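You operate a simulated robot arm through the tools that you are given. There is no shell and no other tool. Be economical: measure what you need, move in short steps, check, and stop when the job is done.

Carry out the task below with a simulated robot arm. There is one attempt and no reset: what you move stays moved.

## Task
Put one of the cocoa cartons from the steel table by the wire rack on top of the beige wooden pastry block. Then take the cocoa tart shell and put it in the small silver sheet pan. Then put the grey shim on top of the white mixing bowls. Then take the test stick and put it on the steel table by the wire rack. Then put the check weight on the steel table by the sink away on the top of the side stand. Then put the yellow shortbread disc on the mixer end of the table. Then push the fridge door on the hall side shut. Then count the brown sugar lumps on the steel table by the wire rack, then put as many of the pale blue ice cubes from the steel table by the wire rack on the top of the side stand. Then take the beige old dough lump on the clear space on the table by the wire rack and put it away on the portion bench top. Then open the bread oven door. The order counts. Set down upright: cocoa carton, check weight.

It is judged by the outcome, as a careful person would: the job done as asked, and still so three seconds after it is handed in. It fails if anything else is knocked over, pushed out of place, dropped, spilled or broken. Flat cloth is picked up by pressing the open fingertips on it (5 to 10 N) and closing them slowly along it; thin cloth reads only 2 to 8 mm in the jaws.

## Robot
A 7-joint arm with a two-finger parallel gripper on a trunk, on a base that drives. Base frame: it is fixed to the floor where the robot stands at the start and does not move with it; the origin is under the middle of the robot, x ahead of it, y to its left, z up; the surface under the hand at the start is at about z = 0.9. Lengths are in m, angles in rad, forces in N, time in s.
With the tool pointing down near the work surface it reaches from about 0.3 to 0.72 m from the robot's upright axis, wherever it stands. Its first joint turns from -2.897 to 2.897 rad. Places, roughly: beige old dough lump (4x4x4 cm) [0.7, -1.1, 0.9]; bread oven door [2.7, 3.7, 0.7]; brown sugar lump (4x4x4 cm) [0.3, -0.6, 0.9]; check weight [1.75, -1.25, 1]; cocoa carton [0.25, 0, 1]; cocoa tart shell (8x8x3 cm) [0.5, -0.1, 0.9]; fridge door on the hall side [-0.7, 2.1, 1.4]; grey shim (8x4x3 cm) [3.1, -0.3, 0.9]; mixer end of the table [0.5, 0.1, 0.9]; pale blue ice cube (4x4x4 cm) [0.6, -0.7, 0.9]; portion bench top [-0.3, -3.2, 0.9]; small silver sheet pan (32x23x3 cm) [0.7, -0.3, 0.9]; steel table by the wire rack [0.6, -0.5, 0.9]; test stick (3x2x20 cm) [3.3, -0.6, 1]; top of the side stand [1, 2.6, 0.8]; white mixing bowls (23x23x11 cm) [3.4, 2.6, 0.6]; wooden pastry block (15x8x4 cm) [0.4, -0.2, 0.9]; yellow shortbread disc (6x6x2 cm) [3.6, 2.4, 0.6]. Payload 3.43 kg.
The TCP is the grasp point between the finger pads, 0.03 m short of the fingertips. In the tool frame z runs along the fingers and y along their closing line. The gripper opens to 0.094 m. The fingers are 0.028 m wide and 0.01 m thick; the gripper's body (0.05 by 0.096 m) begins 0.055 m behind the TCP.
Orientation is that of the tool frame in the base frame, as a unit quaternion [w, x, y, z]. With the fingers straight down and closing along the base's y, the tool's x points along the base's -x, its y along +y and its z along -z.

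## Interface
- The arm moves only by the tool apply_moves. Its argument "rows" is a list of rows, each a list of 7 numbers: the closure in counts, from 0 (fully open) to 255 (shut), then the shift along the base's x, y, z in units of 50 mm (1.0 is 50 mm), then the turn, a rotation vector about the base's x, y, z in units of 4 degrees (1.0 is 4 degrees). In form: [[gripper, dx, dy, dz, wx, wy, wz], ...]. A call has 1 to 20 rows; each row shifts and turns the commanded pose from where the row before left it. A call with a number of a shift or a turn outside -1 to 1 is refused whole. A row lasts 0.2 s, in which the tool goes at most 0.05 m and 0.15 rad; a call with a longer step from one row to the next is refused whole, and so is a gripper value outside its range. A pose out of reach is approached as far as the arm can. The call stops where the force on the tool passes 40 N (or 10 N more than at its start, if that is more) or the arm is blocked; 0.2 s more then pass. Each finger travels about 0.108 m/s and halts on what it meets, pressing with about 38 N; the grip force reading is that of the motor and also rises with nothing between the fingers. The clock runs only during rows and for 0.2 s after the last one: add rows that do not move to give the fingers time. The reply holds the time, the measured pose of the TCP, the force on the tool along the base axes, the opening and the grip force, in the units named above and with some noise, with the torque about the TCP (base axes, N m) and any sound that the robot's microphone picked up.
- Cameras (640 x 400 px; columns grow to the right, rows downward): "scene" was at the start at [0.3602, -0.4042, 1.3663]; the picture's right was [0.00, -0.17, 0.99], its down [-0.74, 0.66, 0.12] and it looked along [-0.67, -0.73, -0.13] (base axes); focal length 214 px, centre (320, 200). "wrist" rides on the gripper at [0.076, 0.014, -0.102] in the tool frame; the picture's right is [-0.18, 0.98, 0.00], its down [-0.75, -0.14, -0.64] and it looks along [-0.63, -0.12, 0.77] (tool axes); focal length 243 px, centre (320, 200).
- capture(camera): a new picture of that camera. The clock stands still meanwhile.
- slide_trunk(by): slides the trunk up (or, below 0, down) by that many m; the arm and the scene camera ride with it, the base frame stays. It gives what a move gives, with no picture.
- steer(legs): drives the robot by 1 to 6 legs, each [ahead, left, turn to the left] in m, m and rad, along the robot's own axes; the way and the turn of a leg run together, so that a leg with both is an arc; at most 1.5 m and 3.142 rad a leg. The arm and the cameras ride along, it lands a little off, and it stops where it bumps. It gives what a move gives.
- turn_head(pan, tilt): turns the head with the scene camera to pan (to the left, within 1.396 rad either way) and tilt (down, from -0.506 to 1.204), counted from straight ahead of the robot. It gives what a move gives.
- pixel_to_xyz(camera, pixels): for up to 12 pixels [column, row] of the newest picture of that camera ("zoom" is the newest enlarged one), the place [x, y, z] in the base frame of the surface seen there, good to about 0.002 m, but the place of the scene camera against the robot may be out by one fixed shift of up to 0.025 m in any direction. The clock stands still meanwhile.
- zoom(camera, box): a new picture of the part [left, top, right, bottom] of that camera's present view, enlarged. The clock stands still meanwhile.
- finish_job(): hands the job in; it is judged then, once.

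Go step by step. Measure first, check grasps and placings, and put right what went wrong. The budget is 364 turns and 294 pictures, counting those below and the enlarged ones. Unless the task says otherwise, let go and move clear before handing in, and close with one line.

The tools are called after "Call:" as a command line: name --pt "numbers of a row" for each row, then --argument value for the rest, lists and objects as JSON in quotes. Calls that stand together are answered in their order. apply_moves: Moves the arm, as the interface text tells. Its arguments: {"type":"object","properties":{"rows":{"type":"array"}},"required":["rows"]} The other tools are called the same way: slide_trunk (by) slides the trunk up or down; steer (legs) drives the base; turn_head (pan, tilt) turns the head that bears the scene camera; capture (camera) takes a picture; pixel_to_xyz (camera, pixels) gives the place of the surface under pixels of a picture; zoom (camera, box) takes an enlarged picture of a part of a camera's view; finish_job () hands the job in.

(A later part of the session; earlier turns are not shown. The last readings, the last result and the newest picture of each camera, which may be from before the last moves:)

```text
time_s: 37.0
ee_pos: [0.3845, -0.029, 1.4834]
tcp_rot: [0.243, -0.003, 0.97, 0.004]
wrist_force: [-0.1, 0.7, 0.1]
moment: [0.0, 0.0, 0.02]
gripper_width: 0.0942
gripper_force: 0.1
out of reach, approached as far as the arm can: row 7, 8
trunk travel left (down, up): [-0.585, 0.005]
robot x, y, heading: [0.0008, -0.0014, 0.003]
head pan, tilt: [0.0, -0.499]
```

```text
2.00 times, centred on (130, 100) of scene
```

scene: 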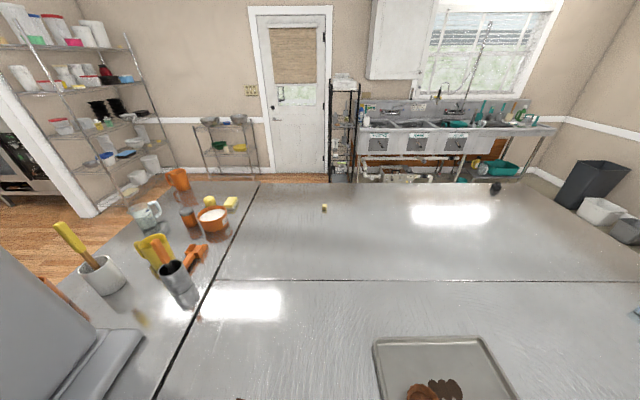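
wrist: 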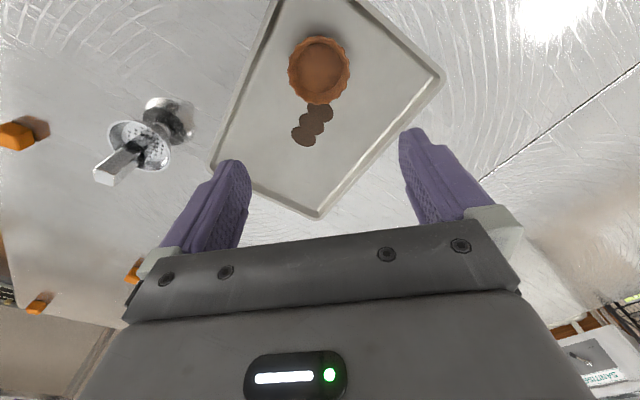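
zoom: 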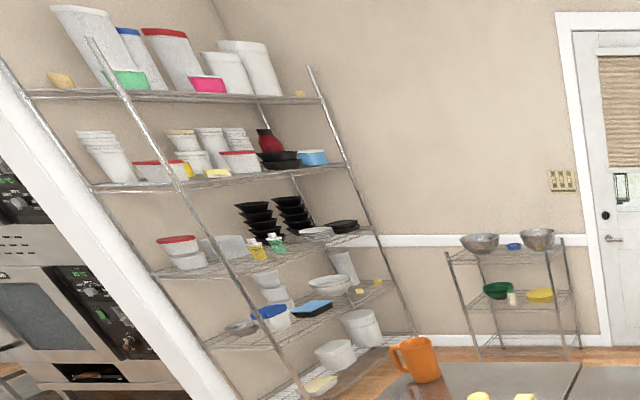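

Black rack at (3.05,−0.3) holds the shim; the shelving at left (x≈2.8–3.7, y≈2.4+) holds the bowls. Look right for the route.

Call:
turn_head --pan -1.2 --tilt 0

Call:
capture --camera "scene"

Call:
pixel_to_xyz --camera "scene" --pixels '[[160, 50], [160, 150], [160, 250], [160, 350], [250, 50], [250, 150], [250, 250], [250, 350], [330, 50], [330, 150], [330, 250], [330, 350]]'

```text
time_s: 38.4
ee_pos: [0.3841, -0.0287, 1.4836]
tcp_rot: [0.242, -0.003, 0.97, 0.004]
wrist_force: [0.9, -0.8, -0.6]
moment: [0.03, -0.04, -0.04]
gripper_width: 0.0939
gripper_force: 0.1
trunk travel left (down, up): [-0.585, 0.005]
robot x, y, heading: [-0.0006, 0.0026, -0.001]
head pan, tilt: [-1.201, 0.0]
```

```text
261 pictures are left
```

scene: 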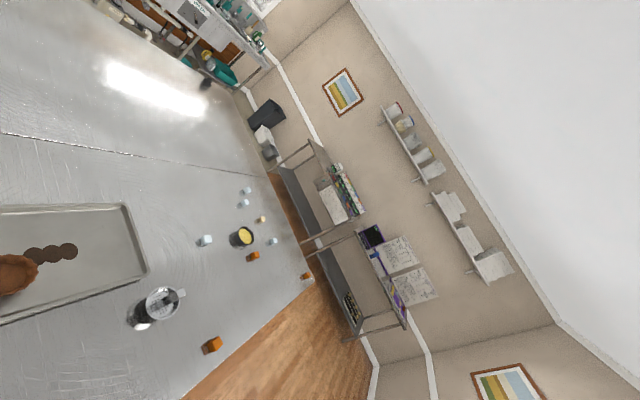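

```text
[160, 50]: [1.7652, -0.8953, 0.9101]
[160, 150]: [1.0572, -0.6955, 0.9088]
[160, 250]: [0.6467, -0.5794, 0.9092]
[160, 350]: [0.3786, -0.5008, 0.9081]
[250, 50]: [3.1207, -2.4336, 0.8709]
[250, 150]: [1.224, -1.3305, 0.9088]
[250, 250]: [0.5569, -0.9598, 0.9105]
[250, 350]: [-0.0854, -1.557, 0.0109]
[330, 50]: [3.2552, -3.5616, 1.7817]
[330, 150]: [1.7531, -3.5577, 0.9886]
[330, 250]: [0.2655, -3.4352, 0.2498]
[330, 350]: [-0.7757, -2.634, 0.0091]
```

The corridor at y≈−2.1 is clear. Drive around: back, right, forward, then check.

Call:
steer --legs '[[-0.35, 0, 0], [0, -1.1, 0], [0, -1.05, 0], [1.35, 0, 0], [1.35, 0, 0]]'

Call:
turn_head --pan 0.9 --tilt -0.3

Call:
capture --camera "scene"

```text
time_s: 63.6
ee_pos: [2.7531, -2.1512, 1.4826]
tcp_rot: [0.242, -0.001, 0.97, 0.004]
wrist_force: [0.6, 0.8, 0.1]
moment: [-0.02, 0.03, -0.01]
gripper_width: 0.0941
gripper_force: 0.1
trunk travel left (down, up): [-0.585, 0.005]
robot x, y, heading: [2.3696, -2.1171, -0.01]
head pan, tilt: [-1.201, 0.0]
```

```text
time_s: 65.6
ee_pos: [2.755, -2.1503, 1.4821]
tcp_rot: [0.242, -0.001, 0.97, 0.003]
wrist_force: [-0.8, -0.4, 0.2]
moment: [0.0, 0.01, 0.0]
gripper_width: 0.0938
gripper_force: 0.1
trunk travel left (down, up): [-0.585, 0.005]
robot x, y, heading: [2.3703, -2.1198, -0.003]
head pan, tilt: [0.901, -0.3]
```

```text
260 pictures are left
```

scene: 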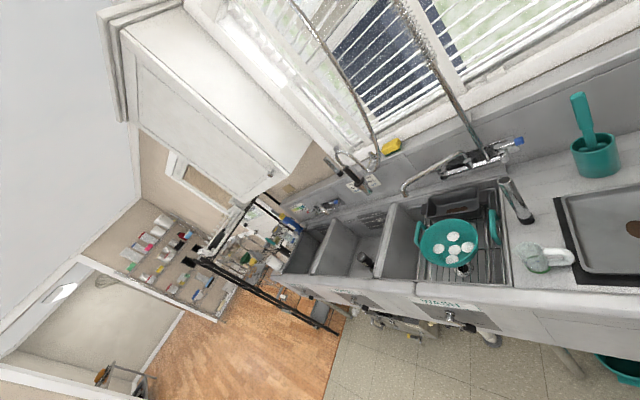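

Check clearances of faucet and cabinet before sliding left.

Call:
pixel_to_xyz --camera "scene" --pixels '[[110, 40], [135, 130], [275, 175], [360, 170], [320, 60], [390, 0], [290, 265], [440, 295], [600, 310], [240, 205], [195, 255], [330, 330]]'

```text
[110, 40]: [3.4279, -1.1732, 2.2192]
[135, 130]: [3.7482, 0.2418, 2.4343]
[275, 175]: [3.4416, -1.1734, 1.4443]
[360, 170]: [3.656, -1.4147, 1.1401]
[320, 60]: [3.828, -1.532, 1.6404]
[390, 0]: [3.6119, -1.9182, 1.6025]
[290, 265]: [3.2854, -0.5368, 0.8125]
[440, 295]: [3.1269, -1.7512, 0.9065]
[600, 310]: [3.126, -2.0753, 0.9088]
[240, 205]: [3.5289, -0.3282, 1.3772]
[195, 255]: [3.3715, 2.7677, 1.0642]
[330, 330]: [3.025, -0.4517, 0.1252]
```

Clear. Slide left to y≈−0.33.

Call:
steer --legs '[[0, 0.9, 0], [0, 0.88, 0]]'

Call:
turn_head --pan 0 --tilt -0.5

Call:
capture --camera "scene"

Call:
capture --camera "wrist"

```text
time_s: 74.5
ee_pos: [2.7555, -0.3754, 1.4839]
tcp_rot: [0.241, -0.002, 0.97, 0.004]
wrist_force: [0.0, -0.4, -0.5]
moment: [-0.03, 0.01, 0.02]
gripper_width: 0.0939
gripper_force: 0.1
trunk travel left (down, up): [-0.585, 0.005]
robot x, y, heading: [2.3703, -0.3454, -0.006]
head pan, tilt: [0.901, -0.3]
```

```text
time_s: 75.7
ee_pos: [2.7551, -0.3753, 1.4839]
tcp_rot: [0.242, -0.002, 0.97, 0.003]
wrist_force: [-1.2, 0.3, 0.1]
moment: [-0.04, -0.02, -0.01]
gripper_width: 0.094
gripper_force: 0.0
trunk travel left (down, up): [-0.585, 0.005]
robot x, y, heading: [2.371, -0.3472, -0.001]
head pan, tilt: [0.0, -0.499]
```

```text
259 pictures are left
```

scene: 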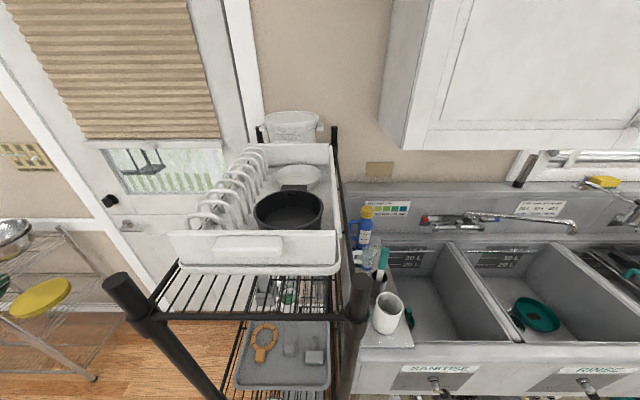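

```text
258 pictures are left
```

wrist: 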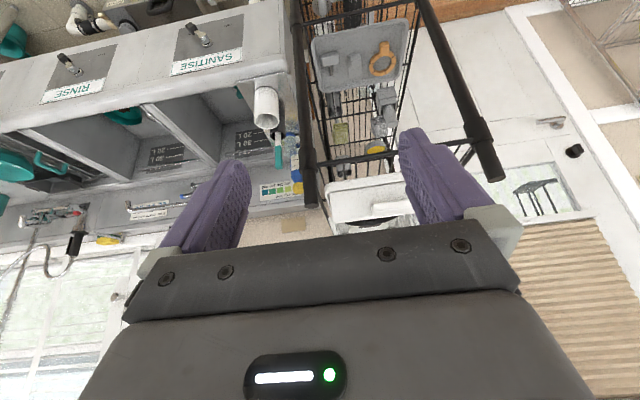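

The rack tray at (285,355) holds grey pieces; a white cup at (387,313) holds sticks. Measure and zoom.

Call:
zoom --camera "scene" --box '[220, 260, 430, 400]'

Call:
pixel_to_xyz --camera "scene" --pixels '[[290, 340], [313, 355], [265, 340], [285, 380], [387, 300], [382, 258], [377, 285], [290, 290], [260, 285], [135, 300], [360, 310], [313, 290]]'

```text
2.86 times, centred on (325, 330) of scene
```

zoom: 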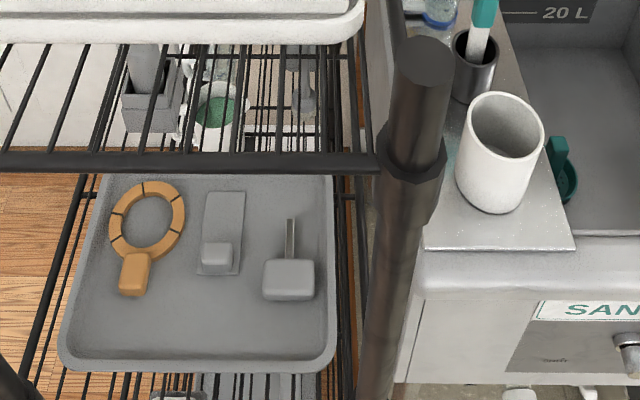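

```text
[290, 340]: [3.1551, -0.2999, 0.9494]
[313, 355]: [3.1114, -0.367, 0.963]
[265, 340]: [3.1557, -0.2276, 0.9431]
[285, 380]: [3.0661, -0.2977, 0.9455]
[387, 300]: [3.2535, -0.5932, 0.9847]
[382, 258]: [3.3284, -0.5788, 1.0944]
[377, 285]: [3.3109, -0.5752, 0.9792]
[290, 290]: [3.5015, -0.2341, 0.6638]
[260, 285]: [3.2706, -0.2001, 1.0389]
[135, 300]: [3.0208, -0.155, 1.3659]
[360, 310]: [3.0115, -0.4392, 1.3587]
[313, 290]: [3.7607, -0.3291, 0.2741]
```

The shim appears to be the stepped grey piece at zoom (220,235), ~(3.14,−0.30,0.95), in a tray on the rack shelf; the test stick stands in a metal cup at (3.33,−0.58). I'll lower the trunk for a front approach and look.

Call:
slide_trunk --by -0.3

Call:
apply_moves --pt "0 -0.5 0 0 0 -1 0" --pt "0 -0.5 0 0 0 -1 0" --pt "0 0 0 0 0 -1 0" --pt "0 0 0 0 0 -1 0" --pt "0 0 0 0 0 0 0"

Call:
capture --camera "scene"

```text
time_s: 78.7
ee_pos: [2.7544, -0.3754, 1.1831]
tcp_rot: [0.242, -0.003, 0.97, 0.004]
wrist_force: [0.0, -0.3, -1.2]
moment: [0.02, 0.01, 0.0]
gripper_width: 0.094
gripper_force: 0.0
trunk travel left (down, up): [-0.285, 0.305]
robot x, y, heading: [2.3721, -0.3486, -0.003]
head pan, tilt: [0.0, -0.499]
```

```text
time_s: 79.9
ee_pos: [2.7995, -0.387, 1.2145]
tcp_rot: [0.373, -0.003, 0.928, 0.003]
wrist_force: [-1.0, 1.4, 0.6]
moment: [-0.01, 0.01, -0.02]
gripper_width: 0.0941
gripper_force: 0.1
out of reach, approached as far as the arm can: row 1, 2, 3, 4
trunk travel left (down, up): [-0.285, 0.305]
robot x, y, heading: [2.3691, -0.3495, -0.002]
head pan, tilt: [0.0, -0.499]
```

```text
256 pictures are left
```

scene: 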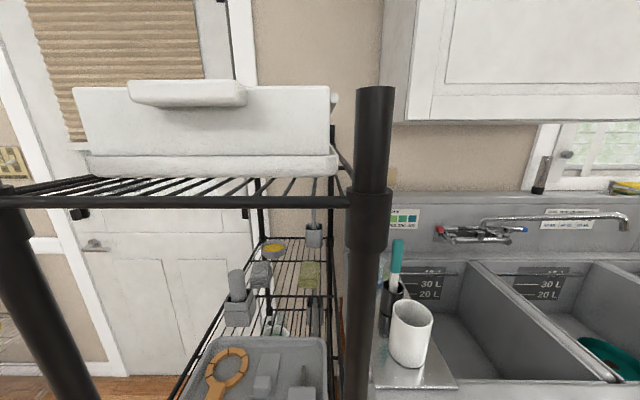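

Hand is pitched 44° forward. Drive slightly forward and left so the rack is within reach.

Call:
steer --legs '[[0.12, 0.08, 0]]'

Call:
slide_trunk --by -0.12

Call:
capture --camera "scene"

Call:
capture --camera "wrist"

```text
time_s: 81.3
ee_pos: [2.919, -0.3087, 1.2142]
tcp_rot: [0.373, -0.003, 0.928, 0.003]
wrist_force: [1.5, -0.2, -0.3]
moment: [-0.03, 0.03, -0.03]
gripper_width: 0.0939
gripper_force: 0.1
trunk travel left (down, up): [-0.285, 0.305]
robot x, y, heading: [2.4892, -0.2657, -0.001]
head pan, tilt: [0.0, -0.499]
```

```text
time_s: 82.8
ee_pos: [2.9175, -0.3095, 1.0948]
tcp_rot: [0.374, -0.004, 0.927, 0.003]
wrist_force: [-0.8, 0.4, 0.4]
moment: [-0.03, 0.03, -0.01]
gripper_width: 0.0941
gripper_force: 0.1
trunk travel left (down, up): [-0.165, 0.425]
robot x, y, heading: [2.4924, -0.2702, -0.005]
head pan, tilt: [0.0, -0.499]
```

```text
255 pictures are left
```

scene: 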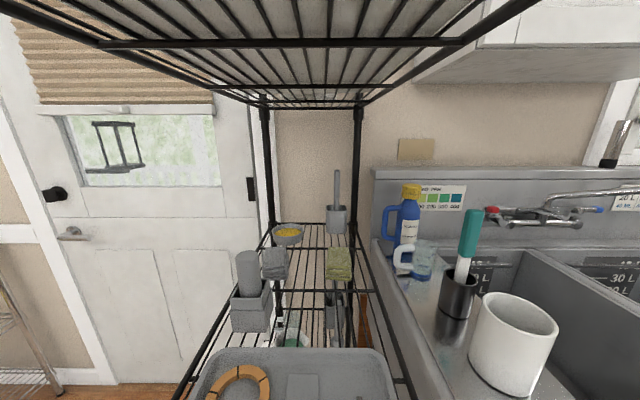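

```text
254 pictures are left
```

wrist: 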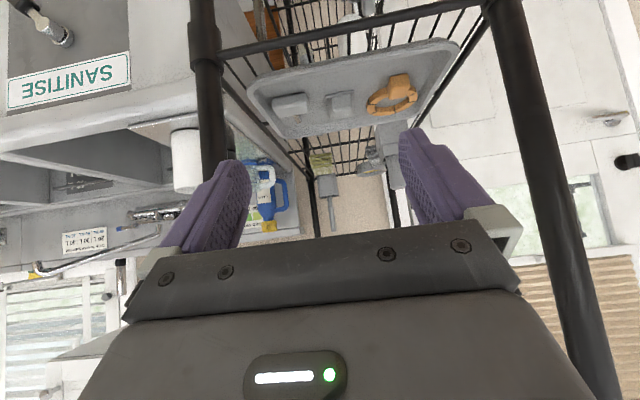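

Zoom the wrist view on the tray items (290–420, 75–125) and measure the shim.

Call:
zoom --camera "wrist" --box '[240, 40, 460, 150]'

Call:
pixel_to_xyz --camera "zoom" --pixels '[[250, 130], [270, 195], [345, 150], [290, 145], [265, 160], [320, 160], [385, 125], [380, 160], [175, 150], [195, 170], [415, 160], [290, 210]]'

Call:
turn_head --pan 0 --tilt 0

Call:
capture --camera "scene"

```text
2.91 times, centred on (350, 95) of wrist
```

zoom: 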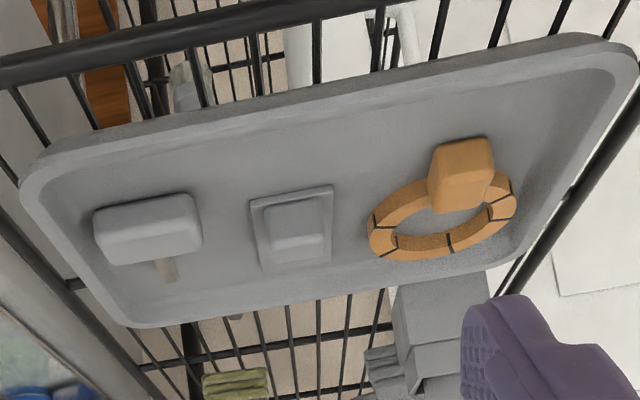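

```text
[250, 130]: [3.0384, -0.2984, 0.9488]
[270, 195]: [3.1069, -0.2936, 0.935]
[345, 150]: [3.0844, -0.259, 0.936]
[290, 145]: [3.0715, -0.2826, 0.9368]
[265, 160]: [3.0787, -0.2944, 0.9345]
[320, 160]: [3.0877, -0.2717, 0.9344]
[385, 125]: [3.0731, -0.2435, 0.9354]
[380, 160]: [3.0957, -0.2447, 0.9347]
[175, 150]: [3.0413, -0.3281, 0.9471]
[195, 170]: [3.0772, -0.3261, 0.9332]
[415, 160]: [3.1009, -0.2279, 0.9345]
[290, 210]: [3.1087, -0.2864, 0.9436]
```

```text
time_s: 83.7
ee_pos: [2.9181, -0.3103, 1.0949]
tcp_rot: [0.374, -0.004, 0.927, 0.004]
wrist_force: [0.2, 0.2, -0.4]
moment: [0.0, 0.02, -0.01]
gripper_width: 0.0941
gripper_force: 0.0
trunk travel left (down, up): [-0.165, 0.425]
robot x, y, heading: [2.4855, -0.2657, -0.004]
head pan, tilt: [0.0, 0.0]
```

```text
252 pictures are left
```

scene: 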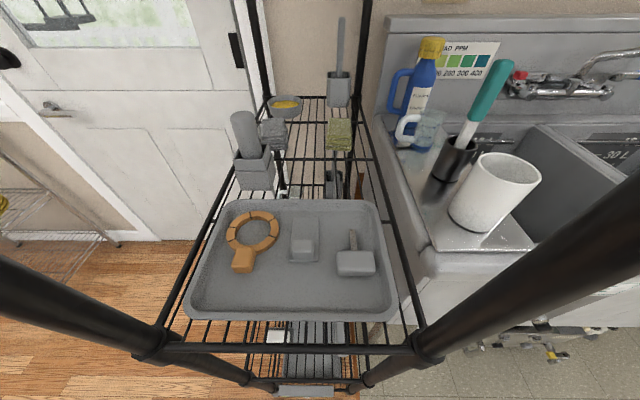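

Call:
zoom --camera "scene" --box '[200, 190, 400, 330]'

Call:
pixel_to_xyz --camera "zoom" --pixels '[[290, 90], [345, 90], [280, 215], [345, 215], [312, 110], [312, 200], [312, 170], [230, 220], [120, 250], [150, 210], [435, 200], [550, 210]]'

```text
2.86 times, centred on (300, 260) of scene
```

zoom: 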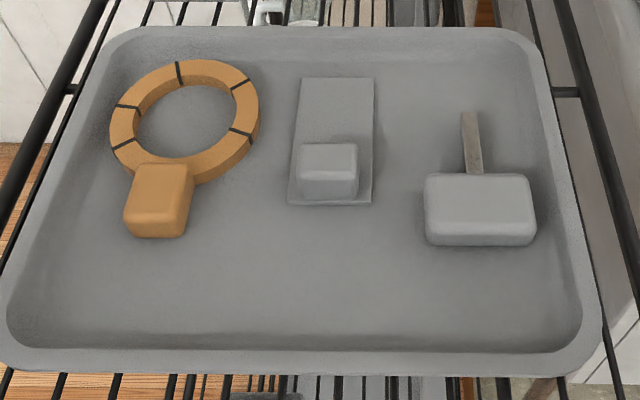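

```text
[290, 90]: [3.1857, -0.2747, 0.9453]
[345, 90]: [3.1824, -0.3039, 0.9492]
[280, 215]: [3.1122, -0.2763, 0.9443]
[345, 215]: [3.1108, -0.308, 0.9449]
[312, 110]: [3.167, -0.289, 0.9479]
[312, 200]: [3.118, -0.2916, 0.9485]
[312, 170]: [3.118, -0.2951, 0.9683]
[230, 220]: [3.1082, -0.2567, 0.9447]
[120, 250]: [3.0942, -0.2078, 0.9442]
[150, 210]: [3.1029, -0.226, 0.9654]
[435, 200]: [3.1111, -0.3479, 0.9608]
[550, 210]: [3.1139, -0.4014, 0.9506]
```

Block end of the shim is ~3 cm wide at about (3.12,−0.284), top z≈0.958 (robot-consistent frame). I'll pre-close to ~6 cm and move to a standoff, keeping the 44° pitch.

Call:
apply_moves --pt "92 0.4 0.2 0 0 0 0" --pt "92 0.6 0.2 0 0 0 0" --pt "92 0.6 0.12 -0.4 0 0 0" --pt "92 0.6 0 -0.4 0 0 0" --pt "92 0 0 0 0 0 0"

Call:
capture --camera "wrist"

Call:
capture --camera "scene"

```text
time_s: 84.9
ee_pos: [3.0282, -0.2846, 1.0548]
tcp_rot: [0.374, -0.003, 0.928, 0.004]
wrist_force: [0.1, -0.4, 0.2]
moment: [0.05, 0.02, 0.0]
gripper_width: 0.0602
gripper_force: 0.0
trunk travel left (down, up): [-0.165, 0.425]
robot x, y, heading: [2.4883, -0.2699, -0.003]
head pan, tilt: [0.0, 0.0]
```

```text
250 pictures are left
```

wrist: 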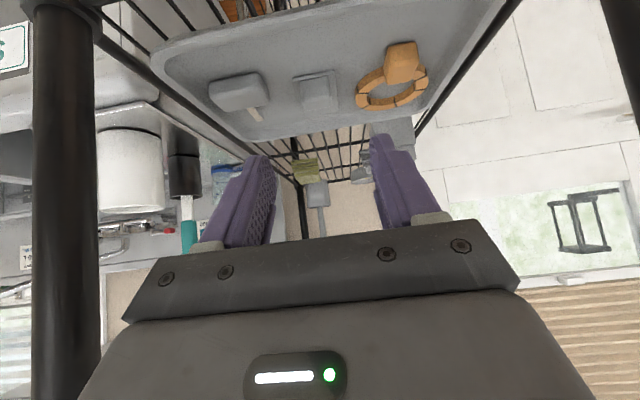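

```text
249 pictures are left
```

scene: 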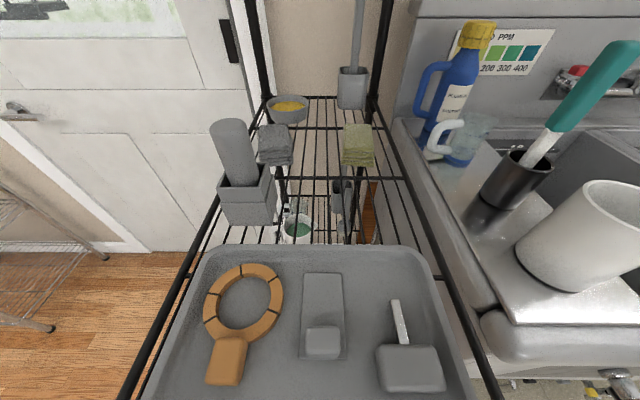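

Measure the shim block again from this closer wrist view.

Call:
zoom --camera "wrist" --box '[190, 40, 450, 150]'

Call:
pixel_to_xyz --camera "wrist" --pixels '[[298, 78], [335, 74], [302, 107], [338, 103], [306, 92], [332, 90], [318, 84], [318, 94], [318, 104], [345, 85], [285, 85]]'

```text
2.46 times, centred on (320, 95) of wrist
```

zoom: 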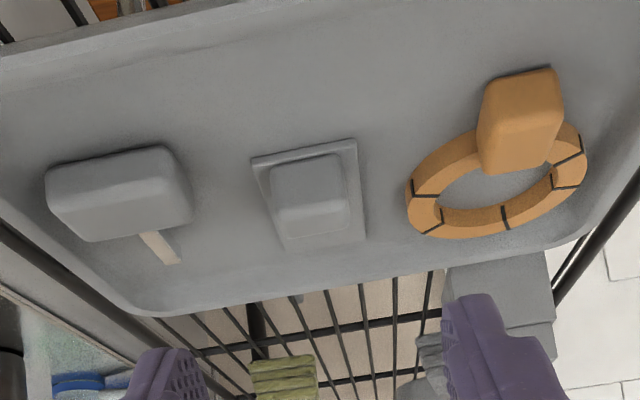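

```text
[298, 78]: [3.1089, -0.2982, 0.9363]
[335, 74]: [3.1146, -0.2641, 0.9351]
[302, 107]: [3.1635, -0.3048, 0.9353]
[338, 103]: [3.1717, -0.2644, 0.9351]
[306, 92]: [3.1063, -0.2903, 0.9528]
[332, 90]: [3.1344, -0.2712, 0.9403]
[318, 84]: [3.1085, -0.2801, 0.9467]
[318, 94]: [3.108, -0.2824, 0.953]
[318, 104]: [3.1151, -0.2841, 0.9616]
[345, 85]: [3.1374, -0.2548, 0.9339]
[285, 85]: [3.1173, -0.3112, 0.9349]
```

Shim block front face x≈3.107, y centre ≈−0.282, top ≈0.962. Descend along the tool axis to (3.110,−0.282,0.973).

Call:
apply_moves --pt "92 0.41 0.013 -0.41 0 0 0" --pt "92 0.41 0.013 -0.41 0 0 0" --pt "92 0.41 0.013 -0.41 0 0 0" --pt "92 0.41 0.013 -0.3 0 0 0" --pt "92 0 0 0 0 0 0"

Call:
capture --camera "wrist"

Call:
turn_head --pan 0 --tilt 0.4

Call:
capture --camera "scene"

```text
time_s: 86.1
ee_pos: [3.1115, -0.2808, 0.9785]
tcp_rot: [0.374, -0.003, 0.927, 0.004]
wrist_force: [0.4, -0.5, -1.3]
moment: [-0.01, 0.02, -0.01]
gripper_width: 0.0599
gripper_force: 0.0
trunk travel left (down, up): [-0.165, 0.425]
robot x, y, heading: [2.4918, -0.2692, -0.003]
head pan, tilt: [0.0, 0.0]
```

```text
247 pictures are left
```

wrist: 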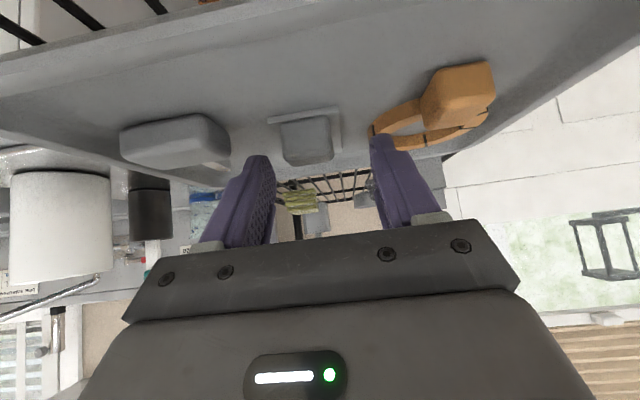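

```text
time_s: 87.0
ee_pos: [3.1111, -0.2807, 0.9783]
tcp_rot: [0.374, -0.003, 0.928, 0.004]
wrist_force: [0.9, -0.2, 0.3]
moment: [0.03, -0.02, 0.03]
gripper_width: 0.0598
gripper_force: 0.0
trunk travel left (down, up): [-0.165, 0.425]
robot x, y, heading: [2.4937, -0.2683, -0.002]
head pan, tilt: [0.0, 0.4]
```

```text
246 pictures are left
```

scene: 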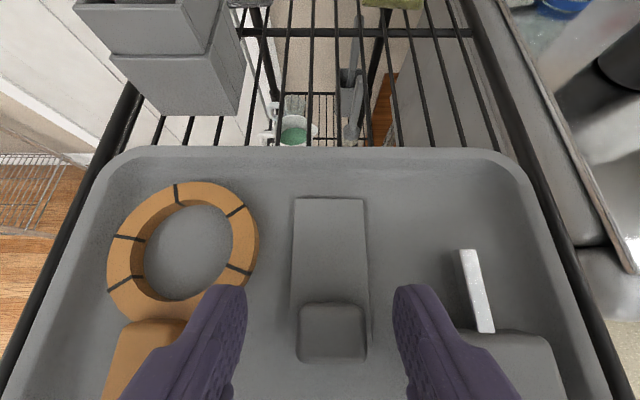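

Block at (333,332) is slightly right of finger centre; nudge −4 mm in y, lower 4 mm, then close.

Call:
apply_moves --pt "92 0.03 -0.08 -0.1 0 0 0" --pt "92 0 0 0 0 0 0" --pt "130 0 0 0 0 0 0" --pt "170 0 0 0 0 0 0" --pt "190 0 0 0 0 0 0" --pt "190 0 0 0 0 0 0" --pt "190 0 0 0 0 0 0"

Call:
capture --camera "scene"

```text
time_s: 88.6
ee_pos: [3.1116, -0.285, 0.9726]
tcp_rot: [0.374, -0.003, 0.927, 0.004]
wrist_force: [-0.6, -0.1, 0.7]
moment: [0.0, 0.03, -0.02]
gripper_width: 0.0265
gripper_force: 38.0
trunk travel left (down, up): [-0.165, 0.425]
robot x, y, heading: [2.4872, -0.2691, -0.002]
head pan, tilt: [0.0, 0.4]
```

```text
245 pictures are left
```

scene: 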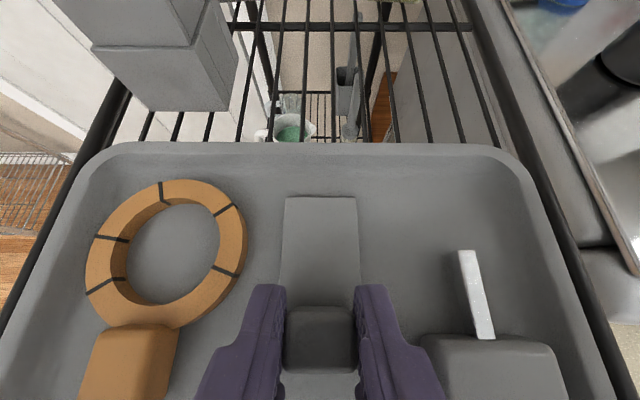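

Gripped (26.5 mm). Lift and withdraw.

Call:
apply_moves --pt "190 0 0 0.3 0 0 0" --pt "190 0 0 0.5 0 0 0" --pt "190 0 0 0.6 0 0 0" --pt "190 -0.4 0 0.4 0 0 0" --pt "190 -0.8 0 0 0 0 0" --pt "190 -0.8 0 0 0 0 0" --pt "190 -0.8 0 0 0 0 0" --pt "190 -0.8 0 0 0 0 0" --pt "190 -0.8 0 0 0 0 0" --pt "190 0 0 0 0 0 0"

Call:
capture --camera "scene"

Call:
capture --camera "wrist"

```text
time_s: 90.8
ee_pos: [2.9272, -0.2902, 1.0732]
tcp_rot: [0.373, -0.004, 0.928, 0.004]
wrist_force: [-0.2, 0.3, 0.4]
moment: [-0.04, 0.0, 0.0]
gripper_width: 0.0263
gripper_force: 37.8
out of reach, approached as far as the arm can: row 9
trunk travel left (down, up): [-0.165, 0.425]
robot x, y, heading: [2.4879, -0.2697, -0.006]
head pan, tilt: [0.0, 0.4]
```

```text
244 pictures are left
```

scene: 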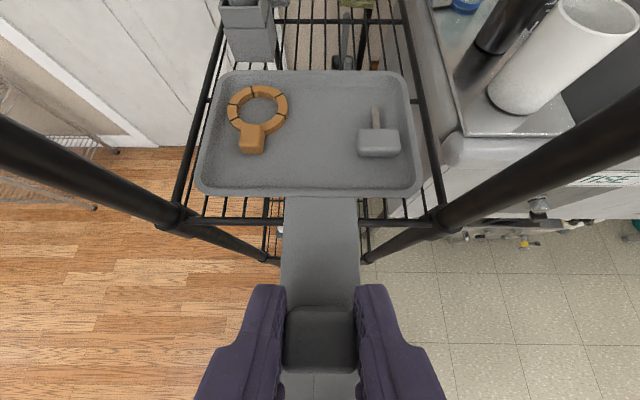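

```text
243 pictures are left
```

wrist: 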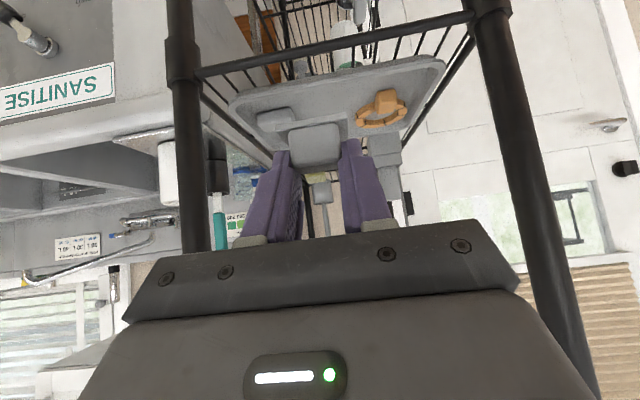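

Shim secured. Back off and drive left toward the shelving, then look.

Call:
steer --legs '[[-0.12, 0, 0], [0, 1.4, 0]]'

Call:
turn_head --pan 0.8 --tilt -0.3

Call:
capture --camera "scene"

Call:
pixel_to_xyz --camera "scene" --pixels '[[100, 100], [100, 200], [100, 300], [200, 100], [200, 200], [200, 300], [300, 100], [300, 200], [300, 300], [400, 100], [400, 200], [400, 300]]'

```text
time_s: 98.6
ee_pos: [2.7952, 1.1309, 1.0727]
tcp_rot: [0.374, -0.009, 0.927, 0.006]
wrist_force: [0.9, 0.1, 0.6]
moment: [-0.03, 0.01, 0.03]
gripper_width: 0.0266
gripper_force: 38.1
trunk travel left (down, up): [-0.165, 0.425]
robot x, y, heading: [2.3573, 1.1486, 0.017]
head pan, tilt: [0.0, 0.4]
```

```text
time_s: 99.8
ee_pos: [2.7946, 1.1317, 1.0736]
tcp_rot: [0.373, -0.01, 0.928, 0.006]
wrist_force: [1.0, -0.2, -1.2]
moment: [-0.02, 0.03, 0.01]
gripper_width: 0.0267
gripper_force: 37.8
trunk travel left (down, up): [-0.165, 0.425]
robot x, y, heading: [2.3586, 1.1457, 0.016]
head pan, tilt: [0.799, -0.3]
```

```text
242 pictures are left
```

scene: 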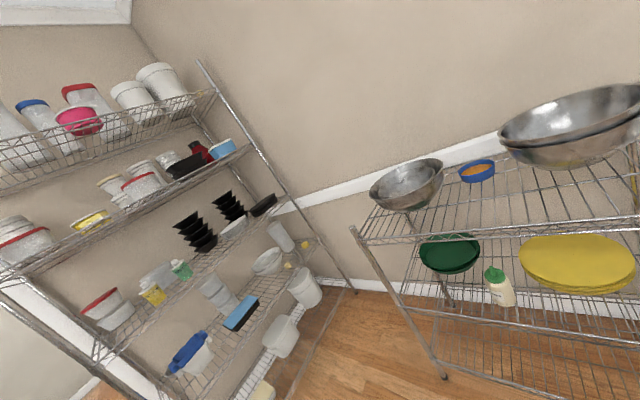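

```text
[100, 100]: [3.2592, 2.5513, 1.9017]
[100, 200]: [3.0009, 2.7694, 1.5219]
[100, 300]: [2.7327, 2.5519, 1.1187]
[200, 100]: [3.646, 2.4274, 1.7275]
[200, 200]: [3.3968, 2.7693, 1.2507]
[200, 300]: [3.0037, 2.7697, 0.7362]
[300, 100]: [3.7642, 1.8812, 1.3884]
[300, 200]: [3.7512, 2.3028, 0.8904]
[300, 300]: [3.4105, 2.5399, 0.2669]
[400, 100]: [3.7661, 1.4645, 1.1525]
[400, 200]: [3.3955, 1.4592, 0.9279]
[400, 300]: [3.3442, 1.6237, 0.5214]
```

Zoom into the shelves with the white bowls.

Call:
zoom --camera "scene" --box '[150, 170, 360, 390]'

Call:
pixel_to_xyz --camera "scene" --pixels '[[267, 262], [258, 255], [275, 262], [288, 266], [303, 243], [296, 255], [283, 335], [303, 285], [240, 318], [212, 290], [345, 283], [290, 375]]'

```text
1.82 times, centred on (255, 280) of scene
```

zoom: 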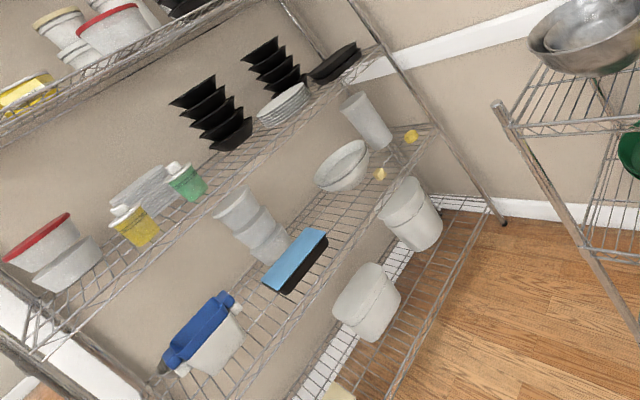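

```text
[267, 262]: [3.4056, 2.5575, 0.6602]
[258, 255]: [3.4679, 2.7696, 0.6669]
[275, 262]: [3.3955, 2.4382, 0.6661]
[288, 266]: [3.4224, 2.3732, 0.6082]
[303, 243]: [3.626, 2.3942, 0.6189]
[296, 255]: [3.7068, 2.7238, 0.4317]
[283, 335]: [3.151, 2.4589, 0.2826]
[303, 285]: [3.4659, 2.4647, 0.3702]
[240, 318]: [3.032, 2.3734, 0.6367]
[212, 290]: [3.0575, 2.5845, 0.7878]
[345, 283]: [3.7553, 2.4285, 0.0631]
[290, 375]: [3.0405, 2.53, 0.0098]
```

Measure shelf edges: upper shelf front edge, bowl-shelf front edge, bowl rim and post.

Call:
pixel_to_xyz --camera "zoom" --pixels '[[230, 180], [300, 130], [375, 62], [340, 245], [430, 135], [318, 185], [366, 150], [345, 170], [343, 190], [380, 174], [410, 137], [400, 70]]'

```text
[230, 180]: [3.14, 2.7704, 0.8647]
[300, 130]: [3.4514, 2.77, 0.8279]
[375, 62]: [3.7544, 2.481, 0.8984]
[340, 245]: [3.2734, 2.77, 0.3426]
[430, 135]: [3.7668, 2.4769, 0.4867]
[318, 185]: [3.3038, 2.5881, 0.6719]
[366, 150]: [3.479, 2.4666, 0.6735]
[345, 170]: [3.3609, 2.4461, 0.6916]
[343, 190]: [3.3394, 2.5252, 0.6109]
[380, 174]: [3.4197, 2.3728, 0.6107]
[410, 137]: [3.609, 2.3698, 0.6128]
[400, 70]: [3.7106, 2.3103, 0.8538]
```

Drive to about (2.8,1.85) turned ~60° left, then look.

Call:
steer --legs '[[0, 0.68, 0], [0, 0, 1.03], [0.24, -0.4, 0]]'

Call:
turn_head --pan 0 --tilt -0.2

Call:
capture --camera "scene"

Call:
capture --camera "wrist"

```text
time_s: 108.6
ee_pos: [3.0414, 2.2237, 1.073]
tcp_rot: [0.318, -0.483, 0.792, 0.196]
wrist_force: [-0.4, 0.6, -0.1]
moment: [0.0, 0.05, 0.0]
gripper_width: 0.0265
gripper_force: 38.1
trunk travel left (down, up): [-0.165, 0.425]
robot x, y, heading: [2.8204, 1.8469, 1.088]
head pan, tilt: [0.799, -0.3]
```

```text
time_s: 109.8
ee_pos: [3.0404, 2.2242, 1.0737]
tcp_rot: [0.317, -0.483, 0.792, 0.196]
wrist_force: [-0.4, 0.2, -0.4]
moment: [0.0, 0.0, -0.02]
gripper_width: 0.0262
gripper_force: 37.8
trunk travel left (down, up): [-0.165, 0.425]
robot x, y, heading: [2.818, 1.8458, 1.085]
head pan, tilt: [0.0, -0.201]
```

```text
240 pictures are left
```

scene: 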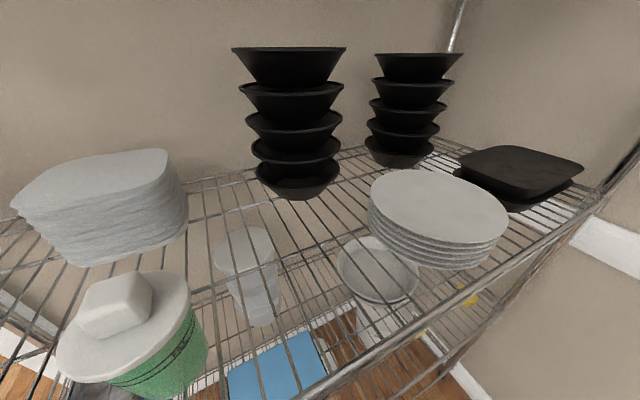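

```text
239 pictures are left
```

wrist: 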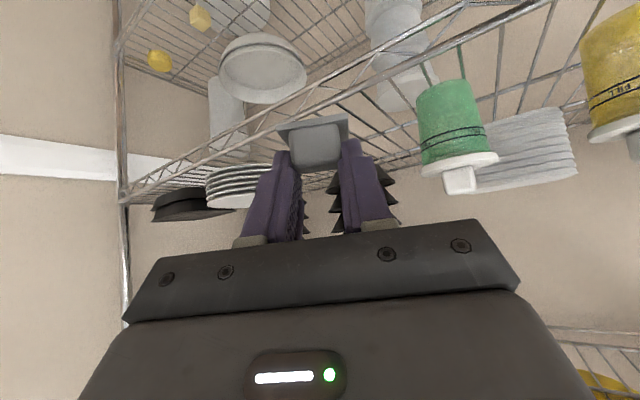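

Measure shelf-above front edge and bowls from the wrist view.

Call:
pixel_to_xyz --camera "wrist" --pixels '[[500, 20], [440, 55], [240, 130], [140, 190], [122, 200], [262, 40], [225, 75], [300, 85], [262, 75], [200, 17], [158, 60], [120, 60]]'

Call:
zoom --camera "wrist" --box '[100, 0, 400, 200]'

```text
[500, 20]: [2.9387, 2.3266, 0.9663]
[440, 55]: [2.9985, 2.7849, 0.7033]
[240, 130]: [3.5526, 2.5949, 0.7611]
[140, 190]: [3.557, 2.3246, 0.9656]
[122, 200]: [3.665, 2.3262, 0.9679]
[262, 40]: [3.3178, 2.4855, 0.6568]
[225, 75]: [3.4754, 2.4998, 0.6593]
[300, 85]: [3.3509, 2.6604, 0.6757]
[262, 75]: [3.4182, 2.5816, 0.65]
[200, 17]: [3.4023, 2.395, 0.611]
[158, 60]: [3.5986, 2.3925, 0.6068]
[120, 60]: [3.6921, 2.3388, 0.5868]
```

```text
2.00 times, centred on (250, 100) of wrist
```

zoom: 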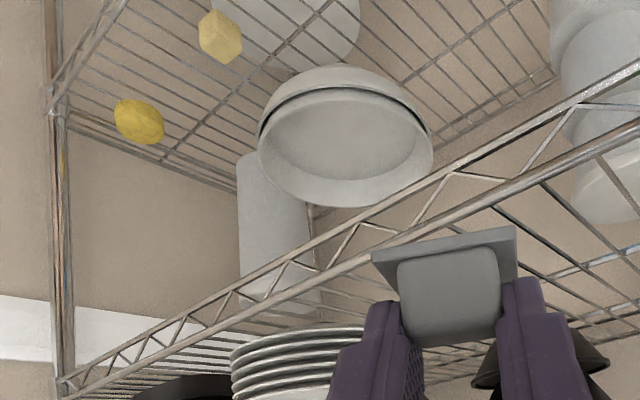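

Upper shelf edge is at z≈0.966 (truss below), bowl rim ≈0.695 at (3.40,2.58). I'll enter at ~60° pitch between the shelves; first reposition slightly back and right and lower the trunk.

Call:
steer --legs '[[-0.04, -0.187, 0]]'

Call:
slide_trunk --by -0.16

Call:
apply_moves --pt "190 0.2 0.38 0 0.884 -0.467 0" --pt "190 0.2 0.38 0 0.884 -0.467 0" --pt "190 0.1 0.19 0 0.884 -0.467 0" --pt "190 0 0 0 0.884 -0.467 0" --pt "190 0 0 0 0 0 0"

Call:
capture --camera "scene"

Call:
capture --camera "wrist"

```text
time_s: 111.3
ee_pos: [3.1905, 2.0992, 1.0738]
tcp_rot: [0.316, -0.485, 0.792, 0.196]
wrist_force: [-0.1, 0.0, -0.2]
moment: [0.02, 0.0, 0.05]
gripper_width: 0.0269
gripper_force: 38.2
trunk travel left (down, up): [-0.165, 0.425]
robot x, y, heading: [2.9708, 1.7219, 1.087]
head pan, tilt: [0.0, -0.201]
```

```text
time_s: 113.2
ee_pos: [3.1915, 2.0993, 0.9137]
tcp_rot: [0.318, -0.484, 0.791, 0.197]
wrist_force: [-0.4, -0.3, 0.1]
moment: [-0.02, -0.02, 0.0]
gripper_width: 0.0269
gripper_force: 38.0
trunk travel left (down, up): [-0.005, 0.585]
robot x, y, heading: [2.9734, 1.7226, 1.086]
head pan, tilt: [0.0, -0.201]
```

```text
time_s: 114.4
ee_pos: [3.2171, 2.148, 0.9125]
tcp_rot: [0.426, -0.453, 0.739, 0.261]
wrist_force: [-0.2, 0.3, -0.4]
moment: [-0.02, -0.02, 0.0]
gripper_width: 0.0265
gripper_force: 38.0
trunk travel left (down, up): [-0.005, 0.585]
robot x, y, heading: [2.9729, 1.7258, 1.086]
head pan, tilt: [0.0, -0.201]
```

```text
237 pictures are left
```

scene: 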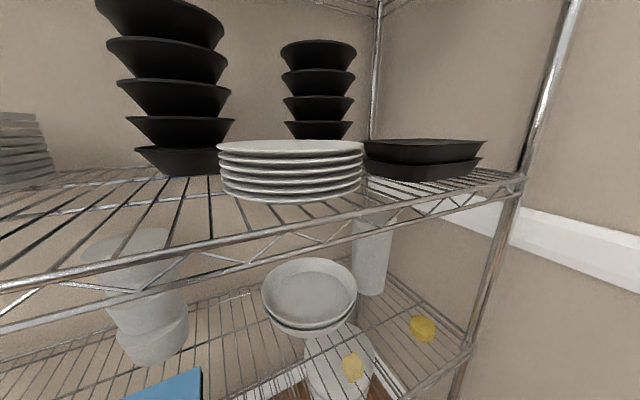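

```text
236 pictures are left
```

wrist: 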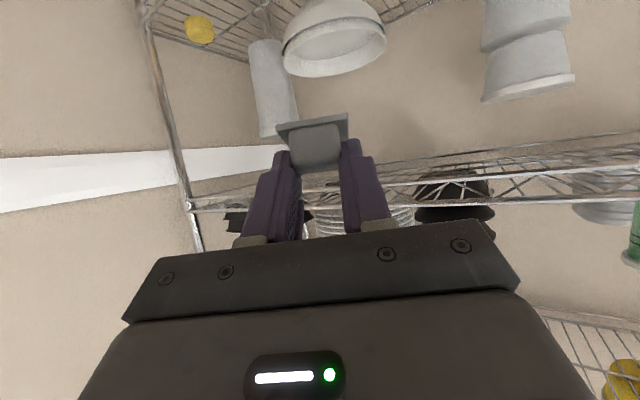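

Bowl sits dead ahead at wrist (333,40). Measure its rim and interior.

Call:
pixel_to_xyz --camera "wrist" --pixels '[[290, 55], [384, 40], [330, 28], [336, 73], [335, 50], [300, 42], [370, 30], [360, 60], [200, 30], [640, 155], [300, 190], [265, 60]]'

Call:
pixel_to_xyz --camera "scene" --pixels '[[308, 290], [308, 262], [265, 290], [354, 290], [300, 320], [352, 365], [422, 328], [300, 240], [440, 200]]'

```text
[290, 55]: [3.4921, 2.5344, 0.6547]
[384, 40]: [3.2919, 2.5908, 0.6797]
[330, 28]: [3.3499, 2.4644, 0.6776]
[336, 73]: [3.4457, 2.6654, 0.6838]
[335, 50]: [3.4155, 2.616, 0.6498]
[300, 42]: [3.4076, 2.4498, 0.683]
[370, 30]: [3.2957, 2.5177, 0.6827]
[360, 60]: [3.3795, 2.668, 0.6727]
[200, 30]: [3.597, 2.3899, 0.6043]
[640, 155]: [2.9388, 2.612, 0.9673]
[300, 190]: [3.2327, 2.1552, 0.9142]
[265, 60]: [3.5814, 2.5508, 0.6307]
```

```text
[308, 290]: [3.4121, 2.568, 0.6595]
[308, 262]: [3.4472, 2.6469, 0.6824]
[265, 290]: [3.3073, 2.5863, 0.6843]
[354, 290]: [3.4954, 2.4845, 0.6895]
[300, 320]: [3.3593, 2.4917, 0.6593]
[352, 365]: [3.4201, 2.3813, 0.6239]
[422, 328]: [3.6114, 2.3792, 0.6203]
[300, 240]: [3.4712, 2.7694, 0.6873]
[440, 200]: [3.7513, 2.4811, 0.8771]
```

Rim z≈0.684, centre ≈(3.395,2.56), inner floor ≈0.65. Lower outside the rack to z≈0.765.

Call:
apply_moves --pt "190 0 0 -0.6 0 0 0" --pt "190 0 0 -0.6 0 0 0" --pt "190 0 0 -0.6 0 0 0" --pt "190 0 0 -0.6 0 0 0" --pt "190 0 0 -0.6 0 0 0" --pt "190 0 0 0 0 0 0"

Call:
capture --camera "scene"

```text
time_s: 115.8
ee_pos: [3.2173, 2.1472, 0.7638]
tcp_rot: [0.425, -0.453, 0.739, 0.261]
wrist_force: [0.3, 0.2, -0.6]
moment: [0.0, 0.03, 0.02]
gripper_width: 0.0267
gripper_force: 38.3
trunk travel left (down, up): [-0.005, 0.585]
robot x, y, heading: [2.9743, 1.7208, 1.087]
head pan, tilt: [0.0, -0.201]
```

```text
235 pictures are left
```

scene: 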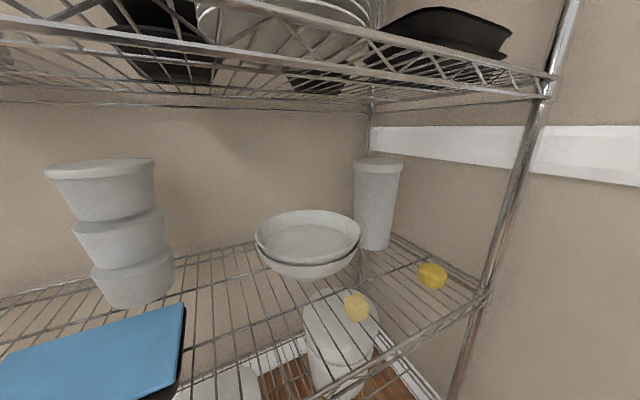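

Clear path into the shelf. Drive forward 0.17 m.

Call:
steer --legs '[[0.17, 0, 0]]'

Call:
capture --camera "scene"

Call:
capture --camera "wrist"

```text
time_s: 117.2
ee_pos: [3.294, 2.2979, 0.7636]
tcp_rot: [0.425, -0.453, 0.739, 0.261]
wrist_force: [0.0, 0.1, -0.2]
moment: [-0.02, 0.04, 0.02]
gripper_width: 0.0266
gripper_force: 38.1
trunk travel left (down, up): [-0.005, 0.585]
robot x, y, heading: [3.0464, 1.8683, 1.089]
head pan, tilt: [0.0, -0.201]
```

```text
234 pictures are left
```

scene: 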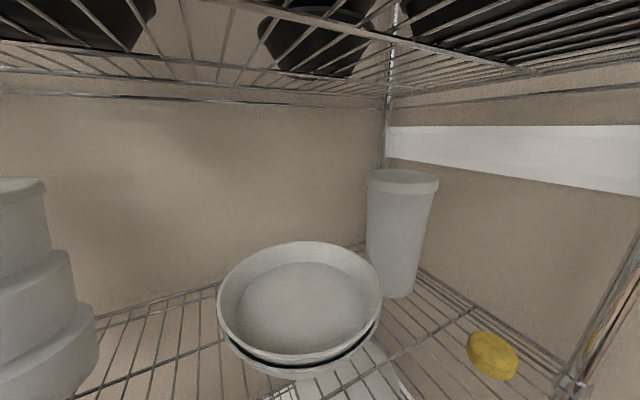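

```text
233 pictures are left
```

wrist: 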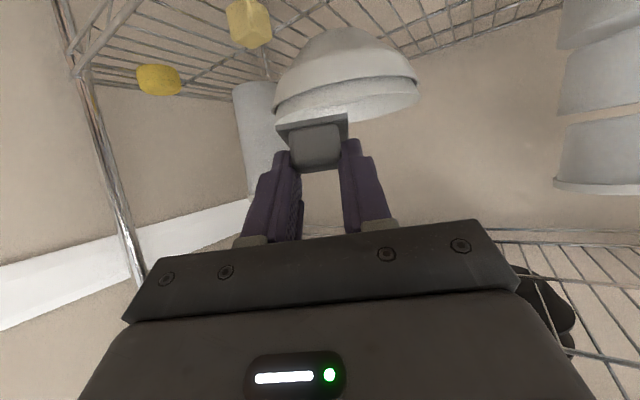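

Lower to z≈0.735 then extend over the bowl.

Call:
apply_moves --pt "190 0 0 -0.56 0 0 0" --pt "190 0.32 0.8 0 0 0 0" --pt "190 0.32 0.8 0 0 0 0" --pt "190 0.32 0.8 0 0 0 0" --pt "190 0 0 0 0 0 0"

Call:
capture --camera "scene"

Call:
capture --camera "wrist"

```text
time_s: 118.4
ee_pos: [3.3425, 2.417, 0.7335]
tcp_rot: [0.425, -0.454, 0.738, 0.261]
wrist_force: [-0.9, 0.6, -0.2]
moment: [0.0, -0.02, 0.04]
gripper_width: 0.0263
gripper_force: 38.1
trunk travel left (down, up): [-0.005, 0.585]
robot x, y, heading: [3.0452, 1.8748, 1.094]
head pan, tilt: [0.0, -0.201]
```

```text
232 pictures are left
```

scene: 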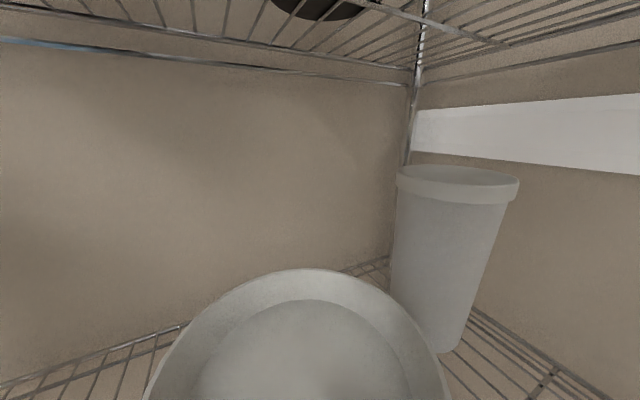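

```text
231 pictures are left
```

wrist: 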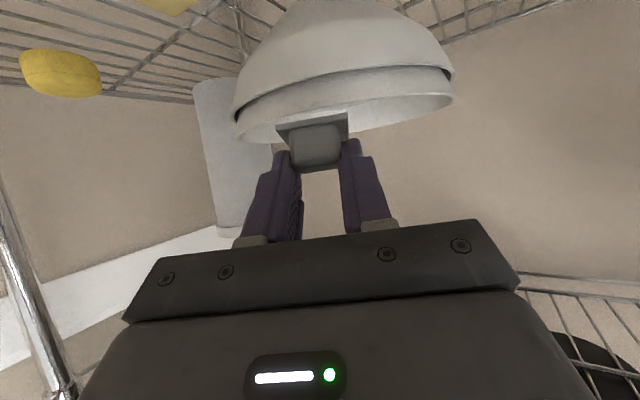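

Continue another ~11 cm and check with the head tilted toward the fingers.

Call:
apply_moves --pt "190 0.22 0.72 0 0 0 0" --pt "190 0.22 0.72 0 0 0 0" --pt "190 0.2 0.62 0 0 0 0" --pt "190 0 0 0 0 0 0"

Call:
turn_head --pan 0 --tilt 0.35

Call:
capture --camera "scene"

Call:
capture --camera "wrist"

```text
time_s: 119.6
ee_pos: [3.3719, 2.4932, 0.7299]
tcp_rot: [0.421, -0.453, 0.745, 0.251]
wrist_force: [0.6, -0.2, -0.3]
moment: [-0.04, -0.01, 0.02]
gripper_width: 0.0266
gripper_force: 37.8
trunk travel left (down, up): [-0.005, 0.585]
robot x, y, heading: [3.0438, 1.8612, 1.086]
head pan, tilt: [0.0, -0.201]
stopped in row 4: the arm was blocked; the commanded pose is now the measured one
```

```text
time_s: 120.6
ee_pos: [3.3688, 2.4948, 0.7302]
tcp_rot: [0.418, -0.453, 0.745, 0.254]
wrist_force: [0.0, 0.1, -0.2]
moment: [-0.02, 0.02, 0.01]
gripper_width: 0.0267
gripper_force: 38.1
trunk travel left (down, up): [-0.005, 0.585]
robot x, y, heading: [3.0437, 1.8668, 1.094]
head pan, tilt: [0.0, 0.351]
```

```text
230 pictures are left
```

scene: 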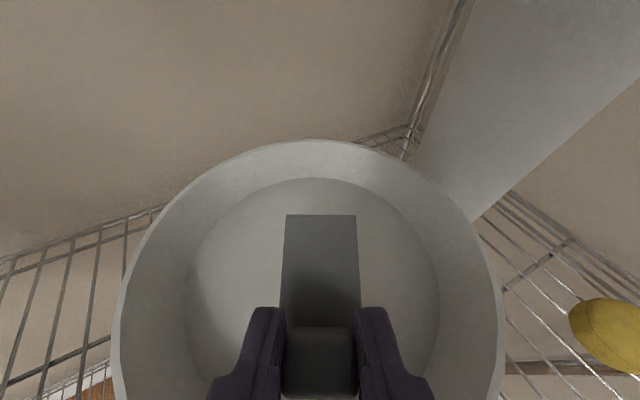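

```text
229 pictures are left
```

wrist: 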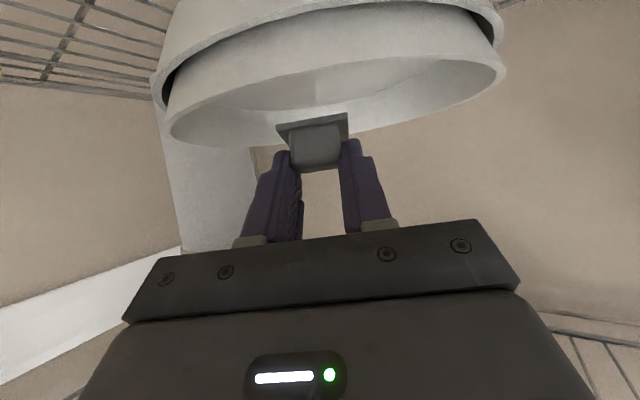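

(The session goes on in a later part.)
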